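You operate a simulated robot arm through the tools that you are given. There is no shell and no other tool. Be economical: measure what you need, move in short steps, check, and stop when the job is done.

Carry out the task below with a simulated two-armed robot. There is one attempt and no reset: what you move stays moved.

TASK
Pick up the foam cap from the green mat with one hand, pass it to the other hand and put it on the top of the packing table. Set down upright: foam cap.

The check looks at the end state, three seconds after you hand in, the way a careful person would. Anything else that was tipped, shoved, dropped, spilled or broken makes it a failure. Lids that push on must go on centred and level and be pressed home; caps that screw on are set level and turned clockwise until they are tight.

THE ROBOT
Two 7-joint arms with two-finger parallel grippers on one trunk, on a base that drives. Base frame: it is fixed to the floor where the robot stands at the start and does not move with it; the origin is under the middle of the robot, x ahead of it, y to its left, z up; the surface under the hand at the start is at about z = 823. Readings come in mm, degrees, newtons and seconds.
The left shoulder is at the start at [80, 131, 947], the right one opposite. With the tool pointing down near the work surface each hand reaches from about 400 to 860 mm from the robot's upright axis, wherever it stands, measured 20 degrees to its own side. Places, roughly: top of the packing table [-1600, -1100, 800]. Payload 1.57 kg a hand.
The TCP of each hand is the grasp point between the finger pads, 30 mm short of the fingertips. In the tool frame z runs along the fingers and y along their closing line. The gripper opens to 110 mm. The fingers are 24 mm wide and 12 mm thick; the gripper's body (48 by 112 mm) begins 78 mm behind the TCP.
Orientation is that of the tool frame in the base frame, as [roll, pitch, yaw] about the fixed x, y, z axes, in that order (R = Rz(yaw) Ry(pitch) Rx(roll)). With the fingers straight down and closing along the base's y, the tool's x points along the base's -x, its y along +y and its z along -z.

THE INTERFACE
- The arms move only by the tool move_arm. It takes "left_targets", "right_targets" or both (then of equal length, played together; a hand with none holds still); each is a list of rows, each a list of 7 numbers: the gripper command, from -1 (fully open) to 1 (shut), values between in proportion, then the shift along the tool's x, y, z in mm, then the turn, a rotation vector about the tool's x, y, z in degrees. In form: [[grip, dx, dy, dz, wx, wy, wz], ...]. A call has 1 to 10 rows; each row is the pose to reach, as a shift and turn from the pose commanded when the call began, along the tool's axes at that moment. A row lasts 0.2 s, in which the tool goes at most 50 mm and 8.6 degrees; a call with a longer step from one row to the next is refused whole, and so is a gripper value outside its range. A pose out of reach is approached as far as the arm can. The call stops where the force on the tool passes 40 N (or 10 N more than at its start, if that is more) or the arm is blocked; 0.2 s more then pass. Each finger travels about 108 mm/s and halts on what it meets, pressing with about 37 N; the grip force reading is that of the motor and also rises with nothing between the fingers. The clock runs only during rows and for 0.2 s after the last one: add rows that repeat a pose to give the fingers time. The reply holds the time, the measured pose of the TCP, the force on the tool along the base axes, the opening and the grip force, in the units named above and with some noise, with the torque about the TCP (base axes, N m) and any sound that the robot's microphone picked up.
- Cameras (640 x 400 px; columns grow to the right, rows downward): "scene" is now at [-54.8, -32.5, 1442.5]; the picture's right is [-0.28, -0.96, 0.00], its down [-0.53, 0.15, -0.83] and it looks along [0.80, -0.23, -0.55] (base axes); focal length 254 px, centre (320, 200). "left" rides on the left gripper at [70, -16, -141] in its tool frame; the picture's right is [0.23, 0.97, 0.00], its down [-0.86, 0.20, -0.48] and it looks along [-0.47, 0.11, 0.88] (tool axes); focal length 222 px, centre (320, 200). "right" rides on the right gripper at [70, 16, -141] in its tool frame; the picture's right is [-0.23, 0.97, 0.00], its down [-0.86, -0.20, -0.48] and it looks along [-0.47, -0.11, 0.88] (tool axes); focal length 222 px, centre (320, 200). There is no depth. A picture from a camera that has moved, and an enlarged one, comes with that camera's place and axes in the base frame and with its lens. The place of the scene camera against the robot may be out by one fixed shift of up to 25 mm in any direction.
- grab_frame(camera): a new picture of that camera. The clock stands still meanwhile.
- base_move(legs): drives the robot by 1 to 6 legs, each [ahead, left, turn to the left] in mm, mm and degrees, along the robot's own axes; the way and the turn of a leg run together, so that a leg with both is an arc; at most 1500 mm and 180 degrees a leg. The arms and the cameras ride along, it lands a little off, and it stops where it bumps. It gives what a move gives.
- aim_head(pan, tilt): turns the head with the scene camera to pan (to the left, within 109 degrees either way) and tilt (down, from -29 to 69), counted from straight ahead of the robot. It gives what a move gives.
- inspect(camera, box): a new picture of the part [left, top, right, bottom] of that camera's present view, enlarged. The clock stands still meanwhile.
- finish_job(): hands the job in; it is judged then, once.

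Work in short steps. Places have to be worked out from the pictures, the camera data and where the tool is seen: move nearer, look again, correct. Check each grasp and each placing, and mend what went wrong. You have 120 turns and 92 pictures in all, those below and enlarged ones among them. Open the grippers and draw the arms clear of the work before you hand the job in, unless the task says otherwise; then end with one line.

The tools are called after ">>>" by a JSON object that holds its "api" and its "payload". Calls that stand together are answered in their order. move_arm: Moves the arms, as the interface text tells. Its arguments: {"type":"object","properties":{"left_targets":{"type":"array"},"right_targets":{"type":"array"}},"required":[]} The other tools are called the same way: base_move (legs) drives the base; aim_head (pan, tilt) turns the head that bears the scene camera; grab_frame (camera) takes a picture; inspect (camera, box) takes an enlarged picture of a part of a camera's view; finish_job () hands the job in.

At the start:

```text
t: 0.0
left_tool_pos: [592.1, 135.7, 1060.5]
left_tool_rot: [-179.9, 0.0, -180.0]
left_force: [-0.1, 0.0, -0.2]
left_wrist_torque: [-0.02, 0.01, 0.0]
left_grip_width: 109.9
left_finger_force: 0.1
right_tool_pos: [541.8, -403.0, 1132.3]
right_tool_rot: [-180.0, 0.0, 180.0]
right_force: [0.4, 0.5, -0.4]
right_wrist_torque: [0.03, 0.01, 0.0]
right_grip_width: 110.1
right_finger_force: 0.1
robot x, y, heading: [-0.3, 0.9, -0.0]
head pan, tilt: [-16.1, 33.7]
```

scene: 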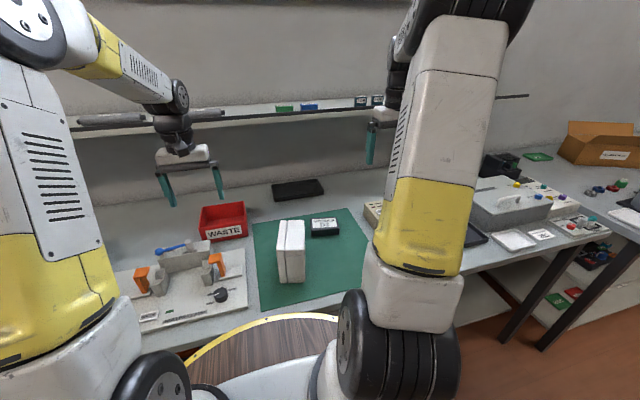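
right: 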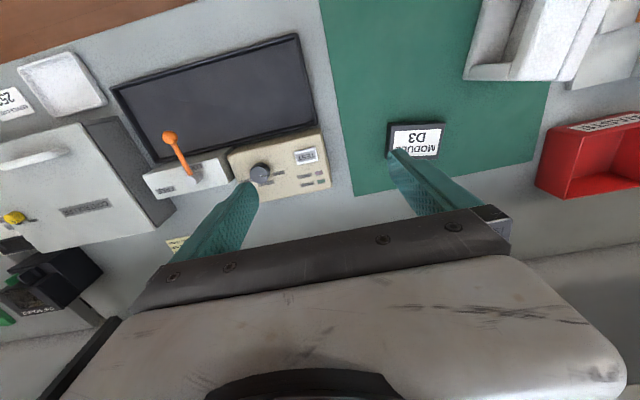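
left: 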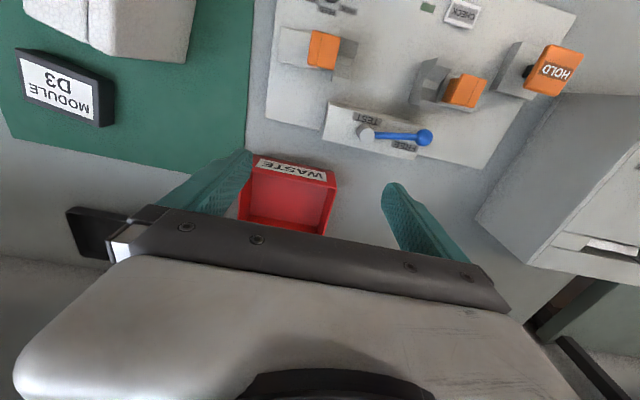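

The white block on the green mat looks like the foam cap. I'll zoom in on it with the scene camera.

>>> {"api": "inspect", "payload": {"camera": "scene", "box": [240, 170, 380, 310]}}

>>> {"api": "inspect", "payload": {"camera": "right", "box": [400, 0, 640, 150]}}

```text
2.86 times, centred on (310, 240) of scene
camera zoom: at [-54.8, -32.5, 1442.5], right [-0.28, -0.96, 0.0], down [-0.53, 0.15, -0.83], along [0.8, -0.23, -0.55], focal length 724 px, centre (349, 86)
```

zoom: 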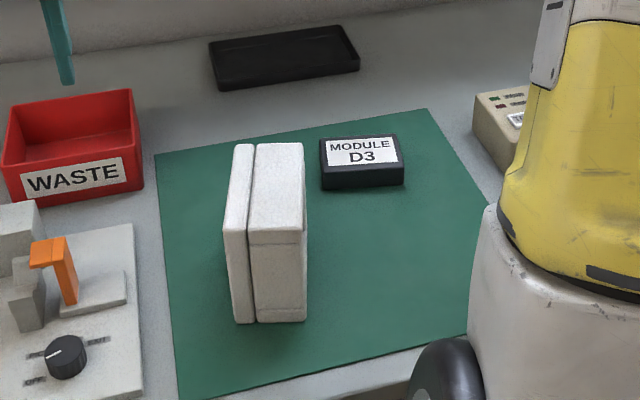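

```text
2.67 times, centred on (520, 75) of right
camera zoom: at [472.3, -386.6, 1274.5], right [0.23, 0.97, 0.0], down [0.86, -0.2, 0.48], along [0.47, -0.11, -0.88], focal length 592 px, centre (-213, 533)
```

zoom: 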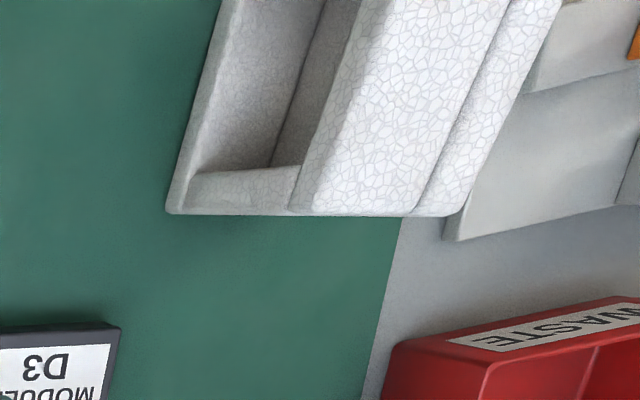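

The foam cap stands about 75 mm thick (y), 140 long (x) and 120 high, near (505,-105), with an open side facing -y. I'll draw the right hand back so its camera sees the recess side.

>>> {"api": "move_arm", "payload": {"right_targets": [[-1, 40, 0, 0, 0, 0, 0], [-1, 80, 0, 0, 0, 0, 0], [-1, 120, 0, 0, 0, 0, 0], [-1, 150, 0, 0, 0, 0, 0]]}}

>>> {"api": "grab_frame", "payload": {"camera": "right"}}

```text
t: 1.0
left_tool_pos: [590.3, 135.7, 1059.4]
left_tool_rot: [-180.0, 0.0, -179.9]
left_force: [0.0, 0.4, 0.7]
left_wrist_torque: [-0.01, 0.0, -0.01]
left_grip_width: 109.9
left_finger_force: 0.0
right_tool_pos: [391.6, -404.3, 1130.2]
right_tool_rot: [180.0, 0.0, 179.9]
right_force: [0.2, -0.4, 1.0]
right_wrist_torque: [-0.01, 0.02, 0.02]
right_grip_width: 109.8
right_finger_force: 0.0
robot x, y, heading: [-0.9, 5.4, -0.0]
head pan, tilt: [-16.1, 33.7]
```

```text
86 pictures are left
camera right: at [321.1, -387.8, 1272.8], right [0.23, 0.97, 0.0], down [0.86, -0.2, 0.48], along [0.47, -0.11, -0.88], focal length 222 px, centre (320, 200)
```

right: 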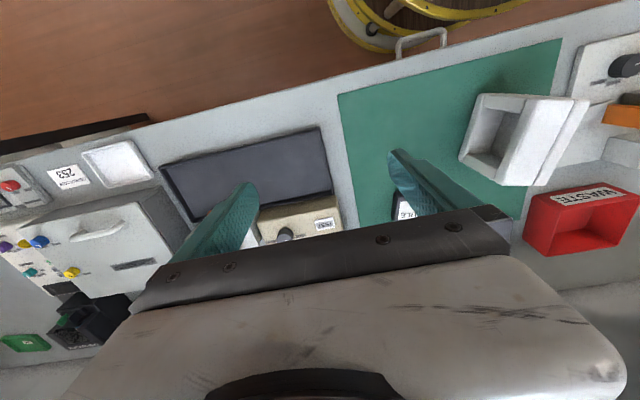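

Now the whole cap is visible; zoom in.

>>> {"api": "inspect", "payload": {"camera": "right", "box": [440, 70, 620, 200]}}

```text
3.08 times, centred on (530, 135) of right
camera zoom: at [321.1, -387.8, 1272.8], right [0.23, 0.97, 0.0], down [0.86, -0.2, 0.48], along [0.47, -0.11, -0.88], focal length 684 px, centre (-326, 400)
```

zoom: 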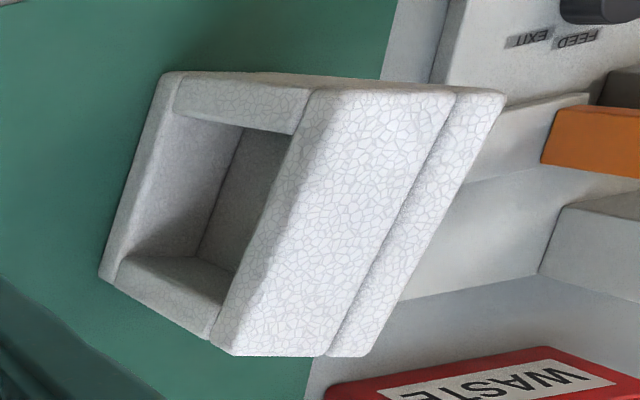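

The cap is a block with a pocket open toward -y and full-height end walls, centred near (489,-81), top about z 932, yaw about -12°. I'll back the base 100 mm for arm room, then bring the right hand above the near end.

>>> {"api": "base_move", "payload": {"legs": [[-100, 0, 0]]}}

```text
t: 2.1
left_tool_pos: [490.4, 135.5, 1058.9]
left_tool_rot: [179.9, 0.1, -179.8]
left_force: [0.5, 0.1, 0.5]
left_wrist_torque: [0.01, 0.03, 0.03]
left_grip_width: 109.7
left_finger_force: 0.0
right_tool_pos: [293.6, -404.6, 1132.1]
right_tool_rot: [-180.0, 0.0, -179.9]
right_force: [1.1, 0.5, 0.0]
right_wrist_torque: [0.01, 0.0, 0.01]
right_grip_width: 110.1
right_finger_force: 0.0
robot x, y, heading: [-103.8, -2.6, 0.1]
head pan, tilt: [-16.1, 33.7]
```

Moving the right hand to about (380,-75) with a 12° turn to look at the cap from above; left hand moves outward.

>>> {"api": "move_arm", "payload": {"right_targets": [[-1, -11, 41, 0, 0, 0, 2], [-1, -22, 82, 0, 0, 0, 4], [-1, -33, 123, 0, 0, 0, 6], [-1, -43, 165, 0, 0, 0, 8], [-1, -54, 206, 0, 0, 0, 10], [-1, -65, 247, 0, 0, 0, 12], [-1, -76, 288, 0, 0, 0, 12], [-1, -86, 329, 0, 0, 0, 12]], "left_targets": [[-1, 0, 30, 0, 0, 0, 0], [-1, 0, 60, 0, 0, 0, 0], [-1, 0, 90, 0, 0, 0, 0], [-1, 0, 120, 0, 0, 0, 0], [-1, 0, 120, 0, 0, 0, 0], [-1, 0, 120, 0, 0, 0, 0], [-1, 0, 120, 0, 0, 0, 0], [-1, 0, 120, 0, 0, 0, 0]]}}

>>> {"api": "grab_frame", "payload": {"camera": "right"}}

>>> {"api": "grab_frame", "payload": {"camera": "scene"}}

```text
t: 3.9
left_tool_pos: [490.5, 254.5, 1058.3]
left_tool_rot: [-180.0, 0.0, -179.9]
left_force: [-0.9, -0.4, 0.1]
left_wrist_torque: [0.03, 0.0, 0.02]
left_grip_width: 110.0
left_finger_force: 0.0
right_tool_pos: [378.1, -74.8, 1132.2]
right_tool_rot: [-180.0, 0.1, 168.0]
right_force: [-0.6, 0.0, -0.6]
right_wrist_torque: [0.04, -0.01, -0.01]
right_grip_width: 110.4
right_finger_force: 0.0
robot x, y, heading: [-96.4, -6.1, -0.1]
head pan, tilt: [-16.1, 33.7]
```

```text
84 pictures are left
camera right: at [313.5, -43.5, 1274.3], right [0.42, 0.91, 0.0], down [0.8, -0.37, 0.48], along [0.43, -0.2, -0.88], focal length 222 px, centre (320, 200)
```

right: 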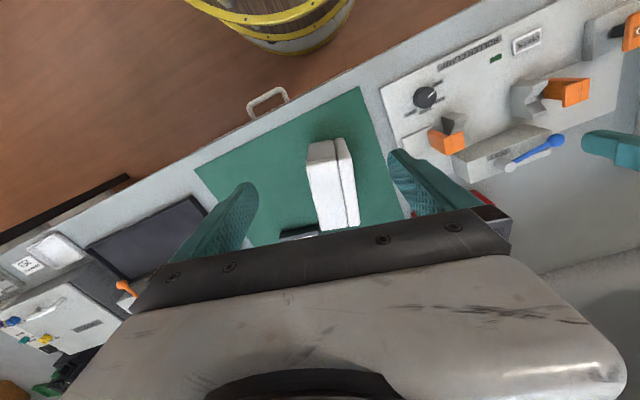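

```text
83 pictures are left
camera scene: at [-154.4, -32.9, 1442.5], right [-0.28, -0.96, 0.0], down [-0.53, 0.15, -0.83], along [0.8, -0.23, -0.55], focal length 254 px, centre (320, 200)
```

scene: 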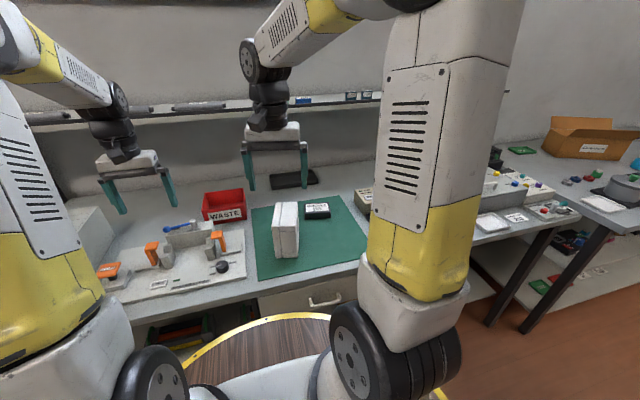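

>>> {"api": "inspect", "payload": {"camera": "right", "box": [270, 110, 410, 240]}}

```text
3.08 times, centred on (340, 175) of right
camera zoom: at [313.5, -43.5, 1274.3], right [0.42, 0.91, 0.0], down [0.8, -0.37, 0.48], along [0.43, -0.2, -0.88], focal length 684 px, centre (258, 277)
```

zoom: 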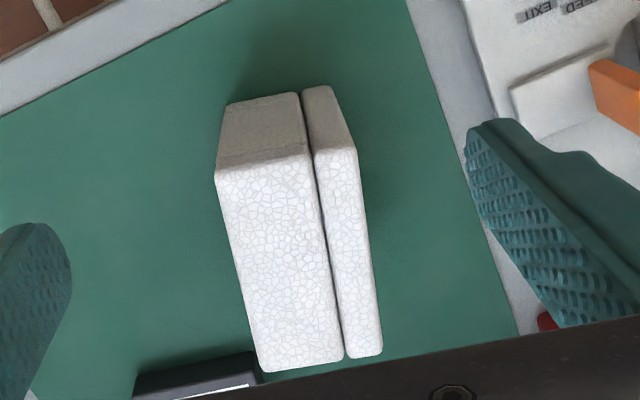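

Cap top spans centre (489,-95), 133 × 73 mm, yaw about -14°, top z≈932. I'll bring the right hand over the near end at (438,-83), stop just above, and check.

>>> {"api": "move_arm", "payload": {"right_targets": [[-1, -20, 2, 32, 0, 0, 1], [-1, -40, 3, 65, 0, 0, 2], [-1, -60, 5, 97, 0, 0, 2], [-1, -60, 5, 125, 0, 0, 2]]}}

>>> {"api": "grab_frame", "payload": {"camera": "right"}}

>>> {"api": "inspect", "payload": {"camera": "scene", "box": [220, 130, 360, 290]}}

```text
t: 4.9
left_tool_pos: [491.3, 255.5, 1058.2]
left_tool_rot: [180.0, 0.0, -179.9]
left_force: [-1.2, -0.1, -0.3]
left_wrist_torque: [0.02, -0.01, 0.01]
left_grip_width: 109.8
left_finger_force: 0.2
right_tool_pos: [437.6, -82.4, 1006.0]
right_tool_rot: [-179.9, 0.1, 166.1]
right_force: [-0.2, 0.0, 0.1]
right_wrist_torque: [-0.01, -0.01, -0.02]
right_grip_width: 110.0
right_finger_force: 0.0
robot x, y, heading: [-98.4, 2.0, -0.0]
head pan, tilt: [-16.1, 33.7]
```

```text
81 pictures are left
camera right: at [373.4, -49.0, 1148.0], right [0.45, 0.89, 0.0], down [0.78, -0.4, 0.48], along [0.43, -0.22, -0.88], focal length 222 px, centre (320, 200)
```

right: 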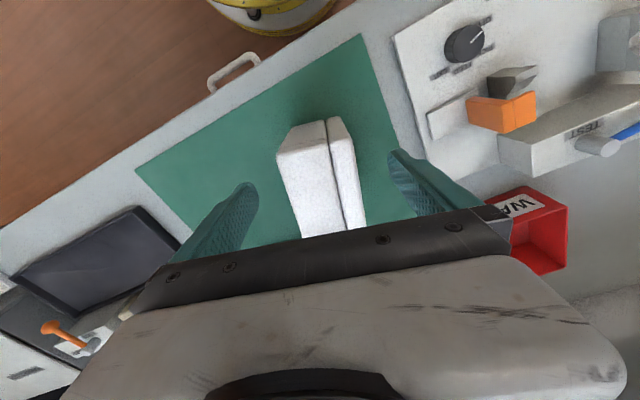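

```text
2.50 times, centred on (290, 210) of scene
camera zoom: at [-154.5, -32.6, 1442.5], right [-0.28, -0.96, 0.0], down [-0.53, 0.15, -0.83], along [0.8, -0.23, -0.55], focal length 634 px, centre (395, 175)
```

zoom: 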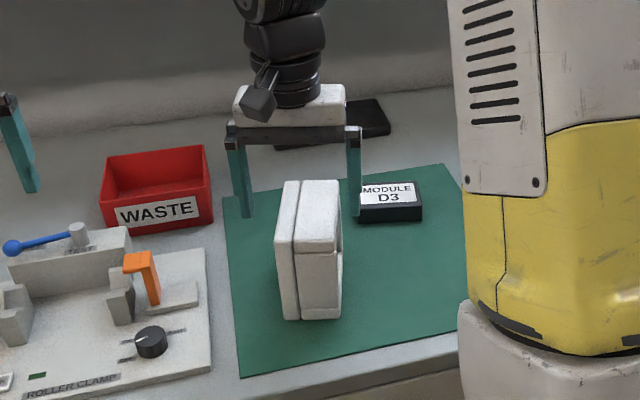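

Alignment is consistent (cap near edge centred at about (422,-82)). Descend to TCP z≈904 and close.

>>> {"api": "move_arm", "payload": {"right_targets": [[-1, 0, -2, 40, 0, 0, 0], [-1, 0, -2, 75, 0, 0, 0], [-1, 0, -2, 102, 0, 0, 0]]}}

>>> {"api": "grab_frame", "payload": {"camera": "scene"}}

```text
t: 5.7
left_tool_pos: [490.8, 255.0, 1057.8]
left_tool_rot: [180.0, 0.0, -179.9]
left_force: [-0.4, -0.3, 0.1]
left_wrist_torque: [0.02, -0.01, -0.01]
left_grip_width: 110.1
left_finger_force: 0.1
right_tool_pos: [438.2, -86.1, 903.0]
right_tool_rot: [180.0, 0.0, 166.1]
right_force: [0.2, 0.4, -0.2]
right_wrist_torque: [-0.02, 0.0, -0.02]
right_grip_width: 110.2
right_finger_force: 0.2
robot x, y, heading: [-100.4, 1.1, 0.1]
head pan, tilt: [-16.1, 33.7]
```

```text
79 pictures are left
camera scene: at [-154.4, -32.6, 1442.5], right [-0.28, -0.96, 0.0], down [-0.53, 0.15, -0.83], along [0.8, -0.23, -0.55], focal length 254 px, centre (320, 200)
```

scene: 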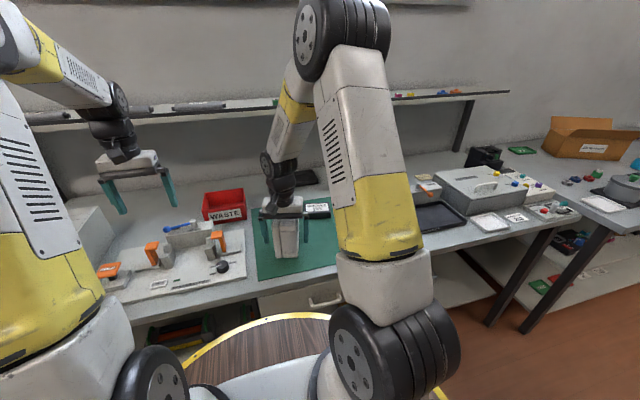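

Fingers straddle the cap. I'll close gently, to just under the cap's width.

>>> {"api": "move_arm", "payload": {"right_targets": [[-0.5, 0, 0, 0, 0, 0, 0], [-0.3, 0, 0, 0, 0, 0, 0], [-0.25, 0, 0, 0, 0, 0, 0], [-0.25, 0, 0, 0, 0, 0, 0]]}}

>>> {"api": "inspect", "payload": {"camera": "scene", "box": [230, 170, 350, 280]}}

```text
t: 6.7
left_tool_pos: [491.1, 255.8, 1058.2]
left_tool_rot: [-179.9, 0.0, -179.9]
left_force: [0.8, 1.7, 0.7]
left_wrist_torque: [0.01, 0.0, 0.0]
left_grip_width: 110.1
left_finger_force: 0.1
right_tool_pos: [437.9, -86.3, 903.4]
right_tool_rot: [-179.9, 0.0, 166.1]
right_force: [0.6, -0.2, 0.3]
right_wrist_torque: [0.0, 0.03, 0.01]
right_grip_width: 71.2
right_finger_force: 36.8
robot x, y, heading: [-98.6, 1.4, 0.1]
head pan, tilt: [-16.1, 33.7]
```

```text
3.64 times, centred on (290, 225) of scene
camera zoom: at [-154.2, -32.6, 1442.5], right [-0.28, -0.96, 0.0], down [-0.53, 0.15, -0.83], along [0.8, -0.23, -0.55], focal length 922 px, centre (429, 109)
```

zoom: 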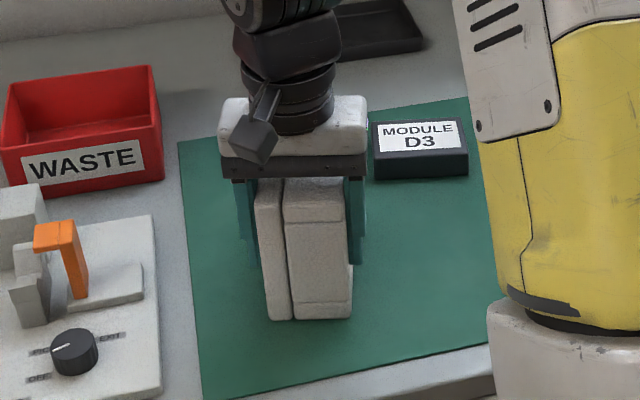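

Gripped at 71 mm. Lift straight up a little and check weight and holding.

>>> {"api": "move_arm", "payload": {"right_targets": [[0, 0, 0, -25, 0, 0, 0], [0, 0, 0, -65, 0, 0, 0], [0, 0, 0, -110, 0, 0, 0], [0, 0, 0, -150, 0, 0, 0], [0, 0, 0, -190, 0, 0, 0]]}}

>>> {"api": "grab_frame", "payload": {"camera": "scene"}}

>>> {"api": "grab_frame", "payload": {"camera": "right"}}

```text
t: 7.9
left_tool_pos: [490.4, 256.1, 1059.0]
left_tool_rot: [180.0, 0.1, -179.9]
left_force: [0.3, -0.4, 1.1]
left_wrist_torque: [0.01, 0.01, -0.04]
left_grip_width: 109.9
left_finger_force: 0.1
right_tool_pos: [436.6, -85.6, 1095.3]
right_tool_rot: [179.9, 0.0, 166.1]
right_force: [-0.2, -0.1, -0.4]
right_wrist_torque: [-0.02, 0.04, -0.03]
right_grip_width: 71.2
right_finger_force: 36.8
robot x, y, heading: [-97.8, -1.1, -0.1]
head pan, tilt: [-16.1, 33.7]
```

```text
77 pictures are left
camera scene: at [-154.0, -32.6, 1442.5], right [-0.28, -0.96, 0.0], down [-0.53, 0.15, -0.83], along [0.8, -0.23, -0.55], focal length 254 px, centre (320, 200)
```

scene: 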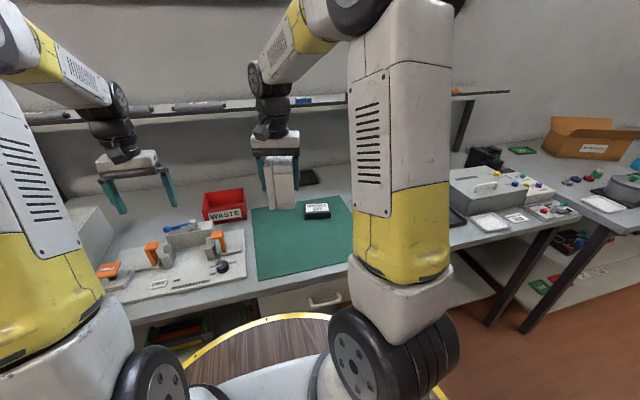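

```text
76 pictures are left
camera right: at [371.9, -51.3, 1236.1], right [0.45, 0.89, 0.0], down [0.78, -0.4, 0.48], along [0.43, -0.22, -0.88], focal length 222 px, centre (320, 200)
```

right: 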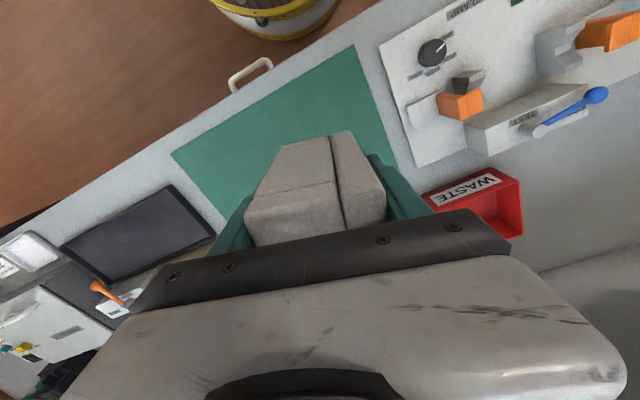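

The cap is held and level. Now I rotate the right hand +90° in the air so the cap's free end points to the left hand.

>>> {"api": "move_arm", "payload": {"right_targets": [[0, -3, 2, 0, 0, 0, -8.5], [0, -6, 5, 0, 0, 0, -17], [0, -9, 7, 0, 0, 0, -25.5], [0, -12, 9, 0, 0, 0, -34], [0, -15, 12, 0, 0, 0, -42.5], [0, -18, 14, 0, 0, 0, -51], [0, -21, 17, 0, 0, 0, -59.5], [0, -24, 19, 0, 0, 0, -68], [0, -26, 21, 0, 0, 0, -76.5], [0, -28, 23, 0, 0, 0, -85]], "left_targets": [[-1, 0, 0, 0, 0, 0, 8.5], [-1, 0, 0, 0, 0, 0, 17], [-1, 0, 0, 0, 0, 0, 25.5], [-1, 0, 0, 0, 0, 0, 34], [-1, 0, 0, 0, 0, 0, 42.5], [-1, 0, 0, 0, 0, 0, 51], [-1, 0, 0, 0, 0, 0, 59.5], [-1, 0, 0, 0, 0, 0, 68], [-1, 0, 0, 0, 0, 0, 76.5], [-1, 0, 0, 0, 0, 0, 85]]}}

>>> {"api": "grab_frame", "payload": {"camera": "scene"}}

```text
t: 10.1
left_tool_pos: [490.5, 255.5, 1059.2]
left_tool_rot: [180.0, 0.0, 95.0]
left_force: [0.7, 0.6, -0.9]
left_wrist_torque: [0.0, 0.03, -0.01]
left_grip_width: 109.8
left_finger_force: 0.1
right_tool_pos: [470.7, -69.0, 1094.0]
right_tool_rot: [180.0, 0.1, -108.8]
right_force: [-0.5, -0.7, -0.8]
right_wrist_torque: [-0.02, -0.02, 0.01]
right_grip_width: 71.6
right_finger_force: 36.9
robot x, y, heading: [-100.4, 1.0, 0.1]
head pan, tilt: [-16.1, 33.7]
```

```text
75 pictures are left
camera scene: at [-154.3, -32.5, 1442.5], right [-0.28, -0.96, 0.0], down [-0.53, 0.15, -0.83], along [0.8, -0.23, -0.55], focal length 254 px, centre (320, 200)
```

scene: 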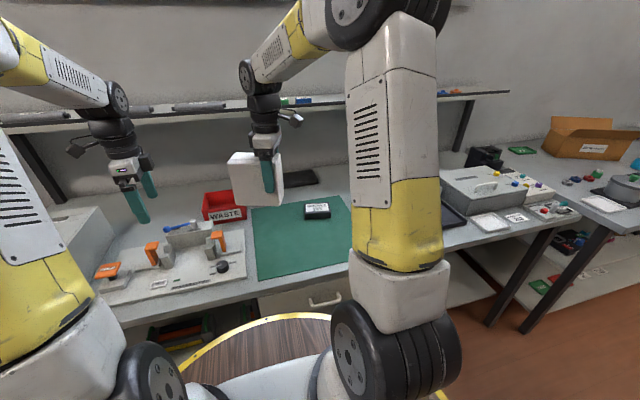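

The cap's free end now points left. I bring the left hand to a stand-off pose in line with the cap (yaw 71°, about 110 mm short).

>>> {"api": "move_arm", "payload": {"left_targets": [[-1, 0, 10, -10, 0, 0, 8], [-1, -30, 20, -20, 0, 0, 16], [-1, -65, 30, -30, 0, 0, 23.8], [-1, -100, 38.8, -35, 0, 0, 23.8], [-1, -124.7, 38.8, -35, 0, 0, 23.8]]}}

>>> {"api": "grab_frame", "payload": {"camera": "left"}}

>>> {"api": "inspect", "payload": {"camera": "scene", "box": [100, 60, 360, 240]}}

```text
t: 11.3
left_tool_pos: [540.6, 135.5, 1095.6]
left_tool_rot: [-180.0, 0.0, 71.2]
left_force: [-0.4, 1.1, -0.3]
left_wrist_torque: [-0.03, 0.03, -0.02]
left_grip_width: 110.0
left_finger_force: 0.0
right_tool_pos: [470.7, -68.6, 1094.9]
right_tool_rot: [-180.0, -0.1, -108.9]
right_force: [0.2, 0.9, -0.2]
right_wrist_torque: [-0.04, 0.02, 0.02]
right_grip_width: 71.3
right_finger_force: 36.7
robot x, y, heading: [-102.0, 3.0, -0.1]
head pan, tilt: [-16.1, 33.7]
```

```text
74 pictures are left
camera left: at [546.7, 208.2, 1235.6], right [1.0, -0.1, 0.0], down [-0.09, -0.87, 0.48], along [-0.05, -0.48, -0.88], focal length 222 px, centre (320, 200)
```

left: 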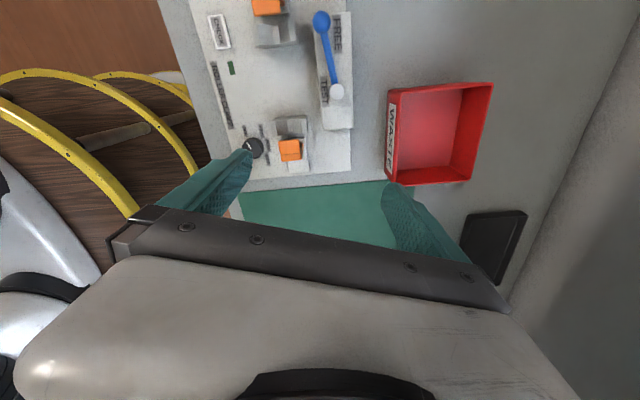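

```text
2.22 times, centred on (230, 150) of scene
camera zoom: at [-154.3, -32.4, 1442.5], right [-0.28, -0.96, 0.0], down [-0.53, 0.15, -0.83], along [0.8, -0.23, -0.55], focal length 563 px, centre (520, 311)
```

zoom: 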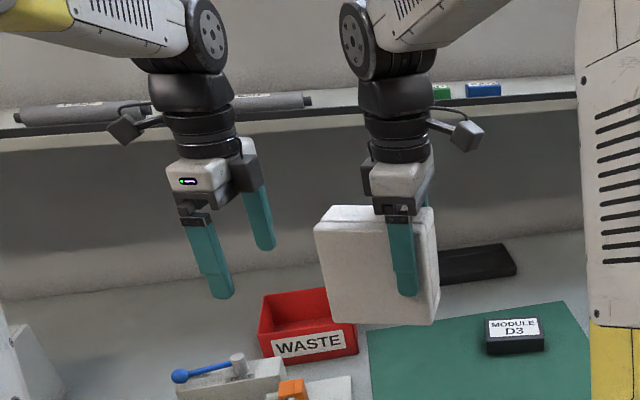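

Geometry is in line. I add a 15° outward tilt on the left hand for wrist clearance and slide halfway in, then check.

>>> {"api": "move_arm", "payload": {"left_targets": [[-1, -20, 0, 0, 0, -7.5, 0], [-1, -40, 0, 0, 0, -15, 0], [-1, -65, 0, 0, 0, -15, 0]]}}

>>> {"api": "grab_frame", "payload": {"camera": "left"}}

>>> {"api": "inspect", "payload": {"camera": "scene", "box": [130, 60, 350, 220]}}

```text
t: 12.1
left_tool_pos: [518.9, 75.0, 1095.1]
left_tool_rot: [-180.0, 15.0, 71.3]
left_force: [-0.6, 0.0, 0.3]
left_wrist_torque: [-0.03, 0.02, 0.01]
left_grip_width: 109.9
left_finger_force: 0.1
right_tool_pos: [469.2, -68.8, 1093.9]
right_tool_rot: [179.9, -0.1, -108.9]
right_force: [0.5, 0.2, -0.8]
right_wrist_torque: [-0.05, -0.02, -0.03]
right_grip_width: 71.2
right_finger_force: 36.8
robot x, y, heading: [-101.5, -1.4, 0.2]
head pan, tilt: [-16.1, 33.7]
```

```text
72 pictures are left
camera left: at [536.6, 179.4, 1212.3], right [0.99, -0.1, -0.06], down [-0.04, -0.73, 0.68], along [-0.11, -0.68, -0.73], focal length 222 px, centre (320, 200)
```

left: 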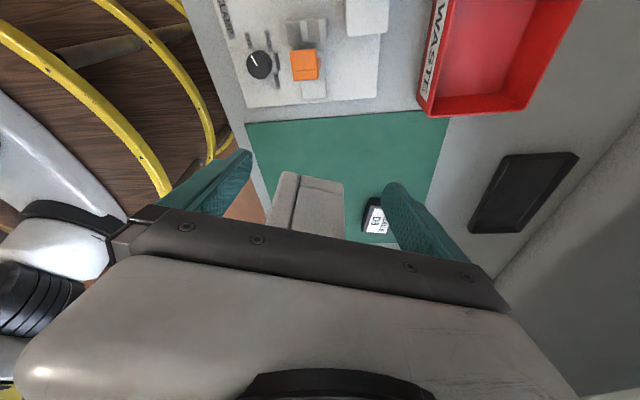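

```text
2.50 times, centred on (240, 140) of scene
camera zoom: at [-154.1, -32.3, 1442.5], right [-0.28, -0.96, 0.0], down [-0.53, 0.15, -0.83], along [0.8, -0.23, -0.55], focal length 634 px, centre (520, 350)
```

zoom: 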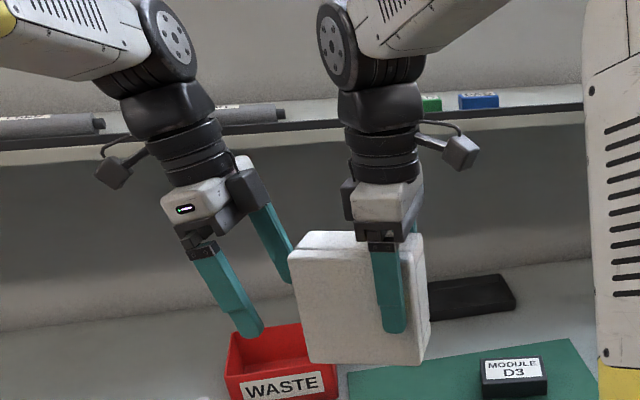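

Path clear. Slide the last 48 mm in.

>>> {"api": "move_arm", "payload": {"left_targets": [[-1, -16, 0, 4.3, 0, 0, 0], [-1, -32, 0, 8.6, 0, 0, 0], [-1, -46.4, 0, 12.4, 0, 0, 0]]}}

>>> {"api": "grab_frame", "payload": {"camera": "left"}}

>>> {"api": "inspect", "payload": {"camera": "scene", "box": [150, 60, 330, 220]}}

```text
t: 12.9
left_tool_pos: [503.6, 29.1, 1093.6]
left_tool_rot: [-180.0, 15.0, 71.3]
left_force: [0.1, 0.1, -0.5]
left_wrist_torque: [0.04, -0.02, -0.04]
left_grip_width: 110.0
left_finger_force: 0.1
right_tool_pos: [470.8, -68.4, 1094.7]
right_tool_rot: [-179.9, 0.0, -108.9]
right_force: [-0.5, 0.2, -0.4]
right_wrist_torque: [0.0, 0.01, 0.02]
right_grip_width: 71.7
right_finger_force: 37.2
robot x, y, heading: [-96.9, 0.8, 0.3]
head pan, tilt: [-16.1, 33.7]
```

```text
70 pictures are left
camera left: at [521.3, 133.6, 1212.2], right [0.99, -0.1, -0.06], down [-0.04, -0.73, 0.68], along [-0.11, -0.68, -0.73], focal length 222 px, centre (320, 200)
```

left: 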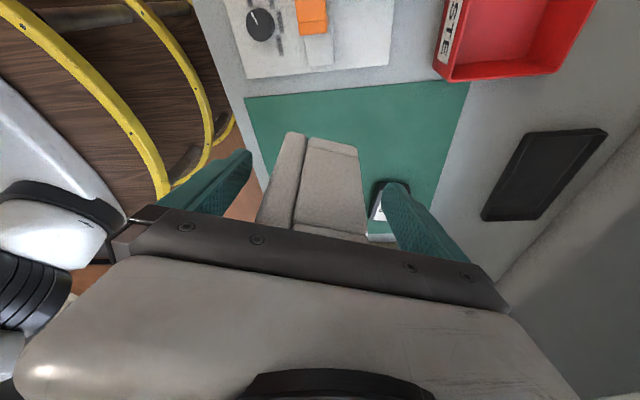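

```text
2.50 times, centred on (240, 140) of scene
camera zoom: at [-154.2, -32.5, 1442.5], right [-0.28, -0.96, 0.0], down [-0.53, 0.15, -0.83], along [0.8, -0.23, -0.55], focal length 634 px, centre (520, 350)
```

zoom: 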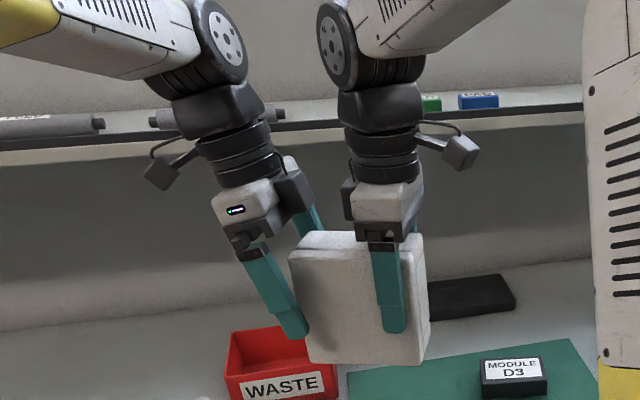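

In position at the cap's free end. Close the left gripper.

>>> {"api": "move_arm", "payload": {"left_targets": [[-0.6, 0, 0, 0, 0, 0, 0], [-0.4, 0, 0, 0, 0, 0, 0], [-0.25, 0, 0, 0, 0, 0, 0], [-0.2, 0, 0, 0, 0, 0, 0], [-0.2, 0, 0, 0, 0, 0, 0]]}}

>>> {"api": "inspect", "payload": {"camera": "scene", "box": [150, 60, 330, 220]}}

>>> {"api": "grab_frame", "payload": {"camera": "left"}}

```text
t: 14.1
left_tool_pos: [504.0, 28.7, 1095.0]
left_tool_rot: [-179.9, 15.0, 71.2]
left_force: [-10.2, 2.5, 1.3]
left_wrist_torque: [-0.42, -0.25, -0.41]
left_grip_width: 71.3
left_finger_force: 36.9
right_tool_pos: [470.9, -69.1, 1093.9]
right_tool_rot: [-180.0, 0.0, -109.0]
right_force: [11.1, -3.0, -2.8]
right_wrist_torque: [0.19, 0.33, -0.7]
right_grip_width: 71.2
right_finger_force: 36.9
robot x, y, heading: [-100.8, 2.4, -0.1]
head pan, tilt: [-16.1, 33.7]
```

```text
2.50 times, centred on (240, 140) of scene
camera zoom: at [-154.2, -32.6, 1442.5], right [-0.28, -0.96, 0.0], down [-0.53, 0.15, -0.83], along [0.8, -0.23, -0.55], focal length 634 px, centre (520, 350)
```

zoom: 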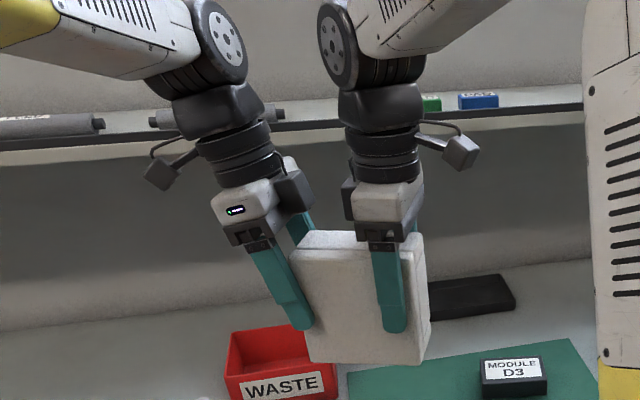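

```text
67 pictures are left
camera left: at [521.2, 133.5, 1212.0], right [0.99, -0.11, -0.06], down [-0.04, -0.73, 0.68], along [-0.12, -0.68, -0.73], focal length 222 px, centre (320, 200)
```

left: 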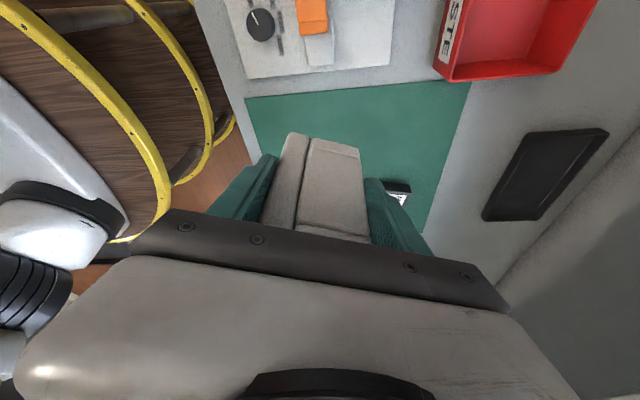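

Left hand holds at 71 mm with 37 N. Open the right hand and draw it out along the cap's axis.

>>> {"api": "move_arm", "payload": {"right_targets": [[-0.5, 0, 0, 0, 0, 0, 0], [-1, 0, 0, 0, 0, 0, 0], [-1, 0, 0, 0, 0, 0, 0], [-1, 20, 0, 0, 0, 0, 0], [-1, 60, 0, 0, 0, 0, 0], [-1, 100, 0, 0, 0, 0, 0], [-1, 140, 0, 0, 0, 0, 0]]}}

>>> {"api": "grab_frame", "payload": {"camera": "scene"}}

>>> {"api": "grab_frame", "payload": {"camera": "right"}}

```text
t: 15.7
left_tool_pos: [504.6, 29.2, 1093.7]
left_tool_rot: [-180.0, 15.0, 71.4]
left_force: [0.5, 0.1, -0.4]
left_wrist_torque: [0.03, -0.02, 0.02]
left_grip_width: 71.3
left_finger_force: 36.4
right_tool_pos: [424.2, -200.0, 1094.0]
right_tool_rot: [180.0, -0.1, -108.8]
right_force: [-0.5, -0.4, 0.5]
right_wrist_torque: [-0.07, 0.06, -0.02]
right_grip_width: 110.0
right_finger_force: 0.0
robot x, y, heading: [-99.7, -0.2, 0.1]
head pan, tilt: [-16.1, 33.7]
```

```text
66 pictures are left
camera scene: at [-154.0, -32.4, 1442.5], right [-0.28, -0.96, 0.0], down [-0.53, 0.15, -0.83], along [0.8, -0.23, -0.55], focal length 254 px, centre (320, 200)
```

scene: 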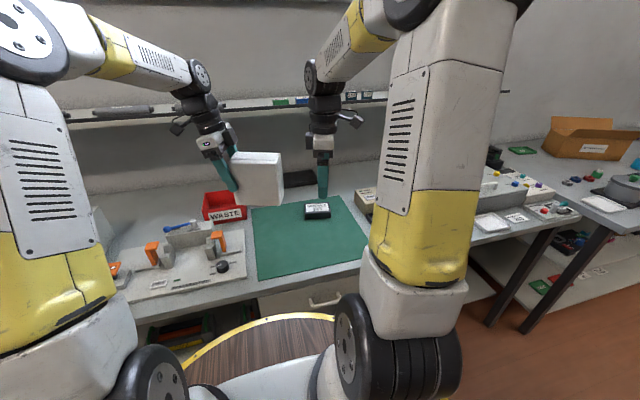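

```text
65 pictures are left
camera right: at [386.0, -260.4, 1236.2], right [-0.85, 0.53, 0.0], down [0.47, 0.74, 0.48], along [0.25, 0.41, -0.88], focal length 222 px, centre (320, 200)
```

right: 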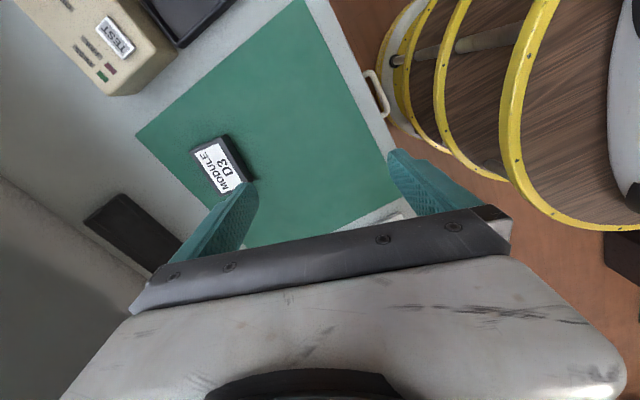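

The cap is now in the left hand alone. Before driving, look toward the packing table (behind right).

>>> {"api": "aim_head", "payload": {"pan": -109, "tilt": 25}}

>>> {"api": "grab_frame", "payload": {"camera": "scene"}}

```text
t: 17.4
left_tool_pos: [504.4, 28.4, 1094.4]
left_tool_rot: [180.0, 14.9, 71.4]
left_force: [0.6, 0.2, 0.9]
left_wrist_torque: [0.0, 0.0, 0.0]
left_grip_width: 71.5
left_finger_force: 37.0
right_tool_pos: [422.7, -199.9, 1094.8]
right_tool_rot: [-180.0, 0.0, -109.0]
right_force: [0.2, -0.3, -0.1]
right_wrist_torque: [-0.01, 0.04, 0.0]
right_grip_width: 110.0
right_finger_force: 0.0
robot x, y, heading: [-98.9, -0.1, 0.2]
head pan, tilt: [-108.9, 25.0]
```

```text
64 pictures are left
camera scene: at [-269.2, -95.4, 1456.2], right [-0.95, 0.32, 0.0], down [0.14, 0.4, -0.91], along [-0.29, -0.86, -0.42], focal length 254 px, centre (320, 200)
```

scene: 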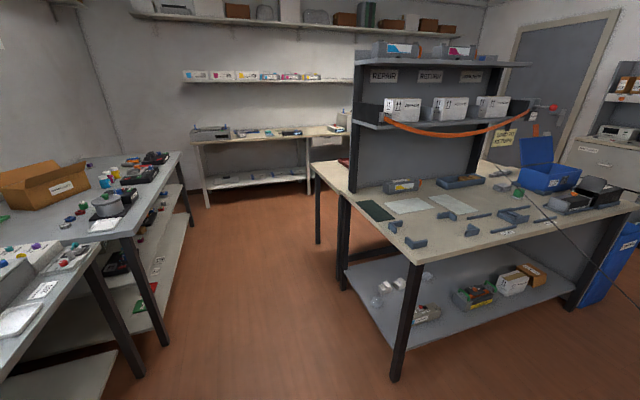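

The packing table is the one with the shelf rack; its front edge is around y≈-830. Check behind-left before backing.

>>> {"api": "aim_head", "payload": {"pan": 109, "tilt": 30}}

>>> {"api": "grab_frame", "payload": {"camera": "scene"}}

```text
t: 20.6
left_tool_pos: [505.4, 29.2, 1094.5]
left_tool_rot: [-180.0, 14.9, 71.3]
left_force: [0.2, 0.3, 0.1]
left_wrist_torque: [0.01, 0.0, 0.0]
left_grip_width: 71.1
left_finger_force: 36.6
right_tool_pos: [424.8, -199.2, 1094.1]
right_tool_rot: [-179.9, 0.0, -108.8]
right_force: [-0.4, 0.1, 0.0]
right_wrist_torque: [-0.02, 0.01, -0.02]
right_grip_width: 109.6
right_finger_force: 0.1
robot x, y, heading: [-98.9, -0.3, 0.2]
head pan, tilt: [108.9, 30.0]
```

```text
63 pictures are left
camera scene: at [-268.9, 77.4, 1448.2], right [0.95, 0.32, 0.0], down [0.16, -0.47, -0.87], along [-0.28, 0.82, -0.5], focal length 254 px, centre (320, 200)
```

scene: 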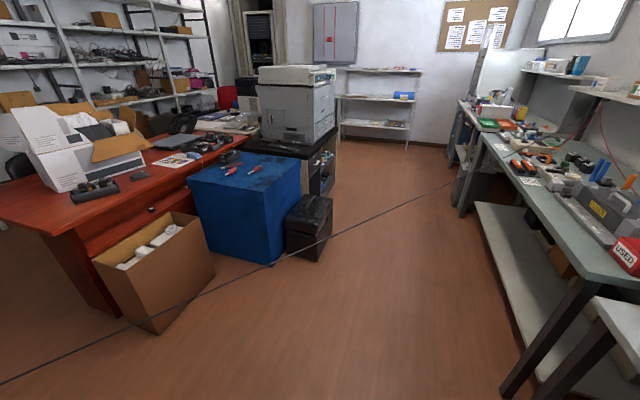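

There's a thin dark line strung across both views; I need to know if it's a cable in the way. Zoom on its ends.

>>> {"api": "inspect", "payload": {"camera": "scene", "box": [370, 130, 530, 240]}}

>>> {"api": "inspect", "payload": {"camera": "scene", "box": [60, 260, 260, 390]}}

>>> {"api": "aim_head", "payload": {"pan": -109, "tilt": 35}}

>>> {"api": "inspect", "payload": {"camera": "scene", "box": [400, 80, 640, 230]}}

>>> {"api": "grab_frame", "payload": {"camera": "scene"}}

```text
3.64 times, centred on (450, 185) of scene
camera zoom: at [-268.9, 77.4, 1448.2], right [0.95, 0.32, 0.0], down [0.16, -0.47, -0.87], along [-0.28, 0.82, -0.5], focal length 922 px, centre (-153, 254)
```

zoom: 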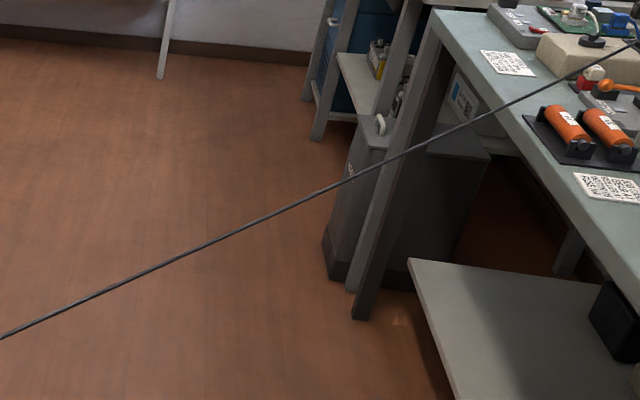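

```text
3.08 times, centred on (160, 325) of scene
camera zoom: at [-268.9, 77.4, 1448.2], right [0.95, 0.32, 0.0], down [0.16, -0.47, -0.87], along [-0.28, 0.82, -0.5], focal length 780 px, centre (812, -185)
```

zoom: 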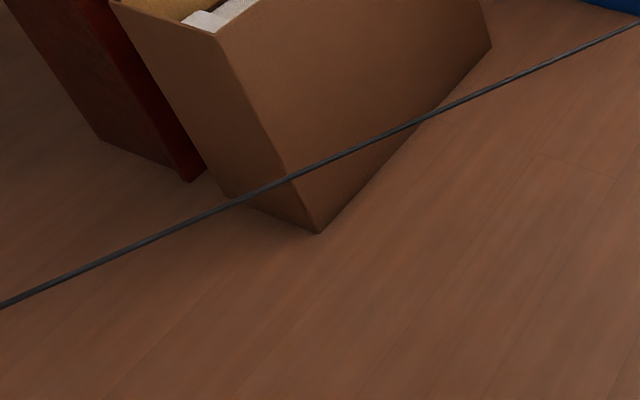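

```text
t: 23.7
left_tool_pos: [504.8, 29.1, 1094.3]
left_tool_rot: [-180.0, 14.9, 71.3]
left_force: [0.2, -0.9, 0.8]
left_wrist_torque: [-0.01, -0.01, 0.03]
left_grip_width: 71.1
left_finger_force: 37.1
right_tool_pos: [424.2, -200.3, 1093.5]
right_tool_rot: [180.0, 0.0, -108.9]
right_force: [-0.1, 0.5, 0.1]
right_wrist_torque: [0.01, 0.0, 0.02]
right_grip_width: 109.9
right_finger_force: 0.1
robot x, y, heading: [-98.6, -0.0, 0.3]
head pan, tilt: [-108.9, 35.0]
```

```text
2.67 times, centred on (520, 155) of scene
camera zoom: at [-267.9, -91.6, 1440.4], right [-0.95, 0.32, 0.0], down [0.18, 0.54, -0.82], along [-0.26, -0.78, -0.57], focal length 676 px, centre (-213, 320)
```

zoom: 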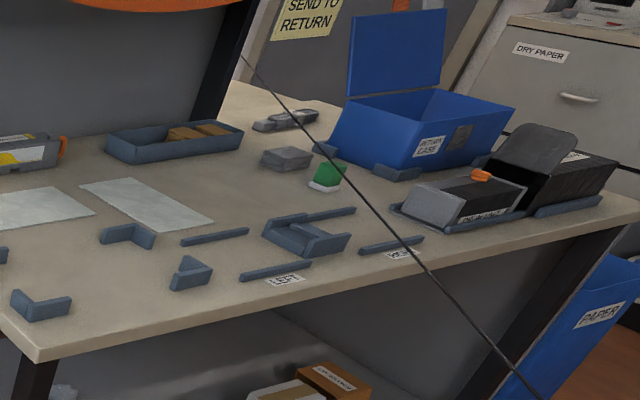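

```text
59 pictures are left
camera scene: at [-267.9, -91.6, 1440.4], right [-0.95, 0.32, 0.0], down [0.18, 0.54, -0.82], along [-0.26, -0.78, -0.57], focal length 254 px, centre (320, 200)
```

scene: 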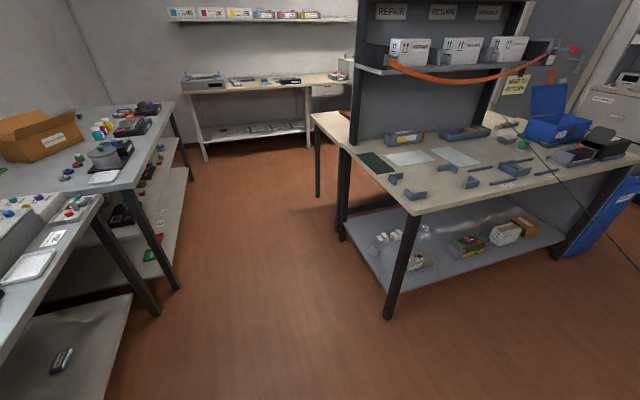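

The line is a cable strung diagonally behind the robot (roughly from (220,1270) to (-1430,-1020), z about 1100), so I'll stay on its near side and approach the packing table from its x≈-915 end, where a clear patch lies near (-1130,-970). First tuck the right hand.

>>> {"api": "move_arm", "payload": {"right_targets": [[-1, 18, 7, 0, 0, 0, 8.5], [-1, 36, 14, 0, 0, 0, 17], [-1, 55, 20, 0, 0, 0, 25.5], [-1, 73, 27, 0, 0, 0, 34], [-1, 91, 34, 0, 0, 0, 42.5], [-1, 109, 41, 0, 0, 0, 51], [-1, 127, 48, 0, 0, 0, 59.5], [-1, 146, 54, 0, 0, 0, 68], [-1, 164, 61, 0, 0, 0, 76.5], [-1, 182, 68, 0, 0, 0, 85]]}}

>>> {"api": "aim_head", "payload": {"pan": -60, "tilt": 35}}

>>> {"api": "grab_frame", "payload": {"camera": "scene"}}

```text
t: 25.9
left_tool_pos: [505.2, 28.8, 1093.1]
left_tool_rot: [-180.0, 15.0, 71.3]
left_force: [0.0, 0.5, -0.5]
left_wrist_torque: [0.02, 0.01, 0.03]
left_grip_width: 71.1
left_finger_force: 37.2
right_tool_pos: [300.2, -350.8, 1095.1]
right_tool_rot: [-179.9, 0.0, 165.9]
right_force: [-0.1, 0.5, -0.5]
right_wrist_torque: [-0.04, 0.05, 0.02]
right_grip_width: 109.8
right_finger_force: 0.1
robot x, y, heading: [-95.5, 1.5, 0.0]
head pan, tilt: [-108.9, 35.0]
```

```text
t: 27.1
left_tool_pos: [503.8, 28.9, 1094.3]
left_tool_rot: [-180.0, 15.0, 71.3]
left_force: [-0.2, -0.6, 0.9]
left_wrist_torque: [-0.01, 0.0, 0.02]
left_grip_width: 71.2
left_finger_force: 36.7
right_tool_pos: [300.1, -352.2, 1092.7]
right_tool_rot: [-180.0, 0.0, 166.1]
right_force: [0.3, 1.0, 0.0]
right_wrist_torque: [0.04, 0.03, -0.01]
right_grip_width: 109.7
right_finger_force: 0.0
robot x, y, heading: [-102.2, 2.1, -0.1]
head pan, tilt: [-60.0, 35.0]
```

```text
58 pictures are left
camera scene: at [-195.5, -84.5, 1440.4], right [-0.87, -0.5, 0.0], down [-0.29, 0.5, -0.82], along [0.41, -0.71, -0.57], focal length 254 px, centre (320, 200)
```

scene: 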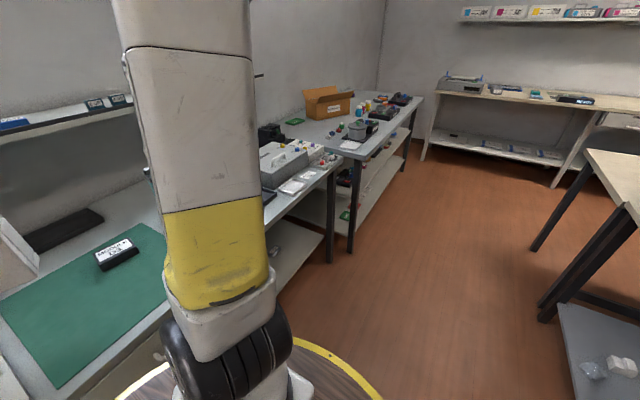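

Right side aisle is open. Drive back a little and right, then turn to the right 90°.

>>> {"api": "base_move", "payload": {"legs": [[-80, -200, 0], [0, 0, -90]]}}

>>> {"api": "aim_head", "payload": {"pan": 60, "tilt": 35}}

>>> {"api": "grab_frame", "payload": {"camera": "scene"}}

>>> {"api": "aim_head", "payload": {"pan": -60, "tilt": 25}}

>>> {"api": "grab_frame", "payload": {"camera": "scene"}}

```text
t: 32.6
left_tool_pos: [-175.3, -803.1, 1094.8]
left_tool_rot: [-180.0, 15.0, -20.9]
left_force: [-0.1, -0.4, -1.1]
left_wrist_torque: [0.0, -0.01, -0.01]
left_grip_width: 71.1
left_finger_force: 37.2
right_tool_pos: [-546.2, -585.4, 1094.4]
right_tool_rot: [-179.9, 0.0, 73.9]
right_force: [0.7, -0.4, 0.6]
right_wrist_torque: [-0.03, 0.0, -0.01]
right_grip_width: 109.9
right_finger_force: 0.0
robot x, y, heading: [-178.9, -195.5, -92.2]
head pan, tilt: [-60.0, 35.0]
```

```text
t: 34.6
left_tool_pos: [-173.1, -802.7, 1094.1]
left_tool_rot: [-180.0, 15.0, -21.0]
left_force: [-0.4, -0.4, -0.9]
left_wrist_torque: [0.05, -0.02, 0.0]
left_grip_width: 71.1
left_finger_force: 36.6
right_tool_pos: [-546.8, -584.8, 1094.1]
right_tool_rot: [-179.9, -0.1, 74.0]
right_force: [0.4, 0.2, 0.1]
right_wrist_torque: [0.03, -0.02, -0.01]
right_grip_width: 109.9
right_finger_force: 0.0
robot x, y, heading: [-176.7, -197.5, -92.0]
head pan, tilt: [60.0, 35.0]
```

```text
57 pictures are left
camera scene: at [-100.6, -113.3, 1440.4], right [-0.53, -0.85, 0.0], down [-0.49, 0.31, -0.82], along [0.69, -0.44, -0.57], focal length 254 px, centre (320, 200)
```

scene: 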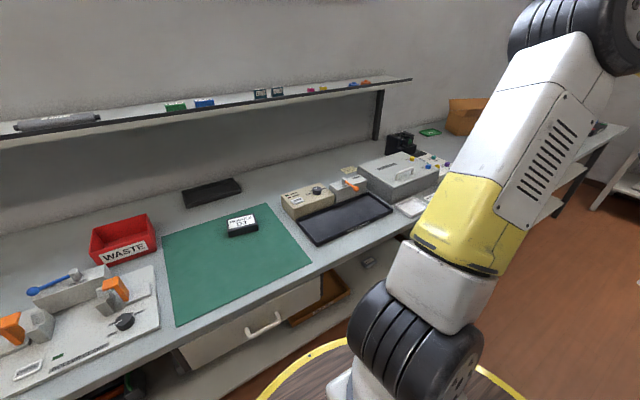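

```text
t: 36.6
left_tool_pos: [-174.3, -802.2, 1094.5]
left_tool_rot: [179.9, 15.0, -20.9]
left_force: [0.4, -0.7, -0.7]
left_wrist_torque: [-0.01, -0.06, -0.03]
left_grip_width: 71.3
left_finger_force: 37.0
right_tool_pos: [-545.7, -584.8, 1093.3]
right_tool_rot: [-180.0, -0.1, 73.8]
right_force: [-0.4, -0.3, 0.5]
right_wrist_torque: [0.0, -0.01, -0.02]
right_grip_width: 109.8
right_finger_force: 0.1
robot x, y, heading: [-179.3, -194.6, -92.1]
head pan, tilt: [-60.0, 25.0]
```

```text
56 pictures are left
camera scene: at [-256.6, -109.6, 1456.2], right [-0.47, 0.88, 0.0], down [0.37, 0.2, -0.91], along [-0.8, -0.42, -0.42], focal length 254 px, centre (320, 200)
```

scene: 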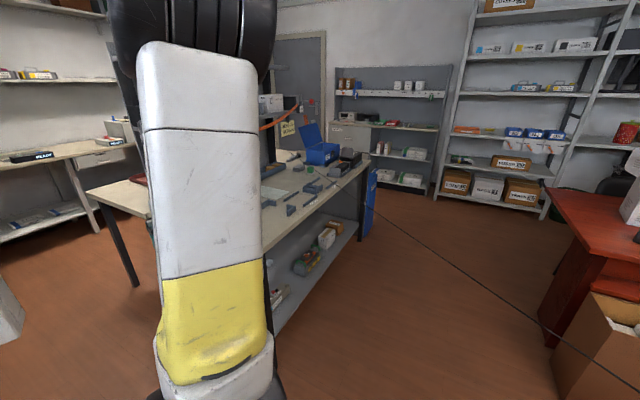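

The cable is static and well clear on the right. Drive ahead 420 mm and turn another ~88° to face the packing table's end.

>>> {"api": "base_move", "payload": {"legs": [[420, 0, 0], [0, 0, -87.9]]}}

>>> {"api": "aim_head", "payload": {"pan": 0, "tilt": 35}}

>>> {"api": "grab_frame", "payload": {"camera": "scene"}}

```text
t: 42.9
left_tool_pos: [-800.7, -652.7, 1094.9]
left_tool_rot: [-180.0, 15.0, -108.2]
left_force: [0.4, 0.5, -0.1]
left_wrist_torque: [0.0, 0.0, -0.01]
left_grip_width: 71.3
left_finger_force: 36.7
right_tool_pos: [-600.1, -270.4, 1093.7]
right_tool_rot: [179.9, 0.0, -13.3]
right_force: [0.4, 0.3, -0.6]
right_wrist_torque: [-0.02, 0.01, -0.01]
right_grip_width: 109.9
right_finger_force: 0.2
robot x, y, heading: [-197.5, -620.9, -179.3]
head pan, tilt: [-60.0, 25.0]
```

```text
t: 44.2
left_tool_pos: [-800.7, -653.2, 1093.5]
left_tool_rot: [-179.9, 15.0, -108.1]
left_force: [0.3, -0.2, 0.2]
left_wrist_torque: [-0.03, 0.01, 0.0]
left_grip_width: 71.2
left_finger_force: 37.1
right_tool_pos: [-599.2, -271.4, 1094.6]
right_tool_rot: [-180.0, 0.0, -13.4]
right_force: [-0.8, 0.6, -0.5]
right_wrist_torque: [0.0, 0.02, -0.01]
right_grip_width: 110.0
right_finger_force: 0.0
robot x, y, heading: [-197.2, -620.8, -179.6]
head pan, tilt: [0.0, 35.0]
```

```text
55 pictures are left
camera scene: at [-145.3, -625.8, 1440.4], right [-0.01, 1.0, 0.0], down [0.57, 0.01, -0.82], along [-0.82, -0.01, -0.57], focal length 254 px, centre (320, 200)
```

scene: 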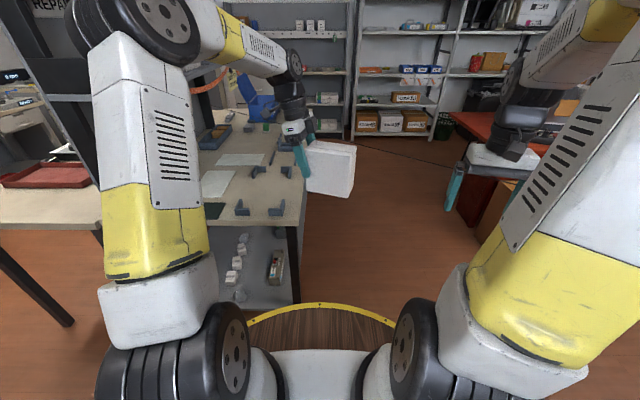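

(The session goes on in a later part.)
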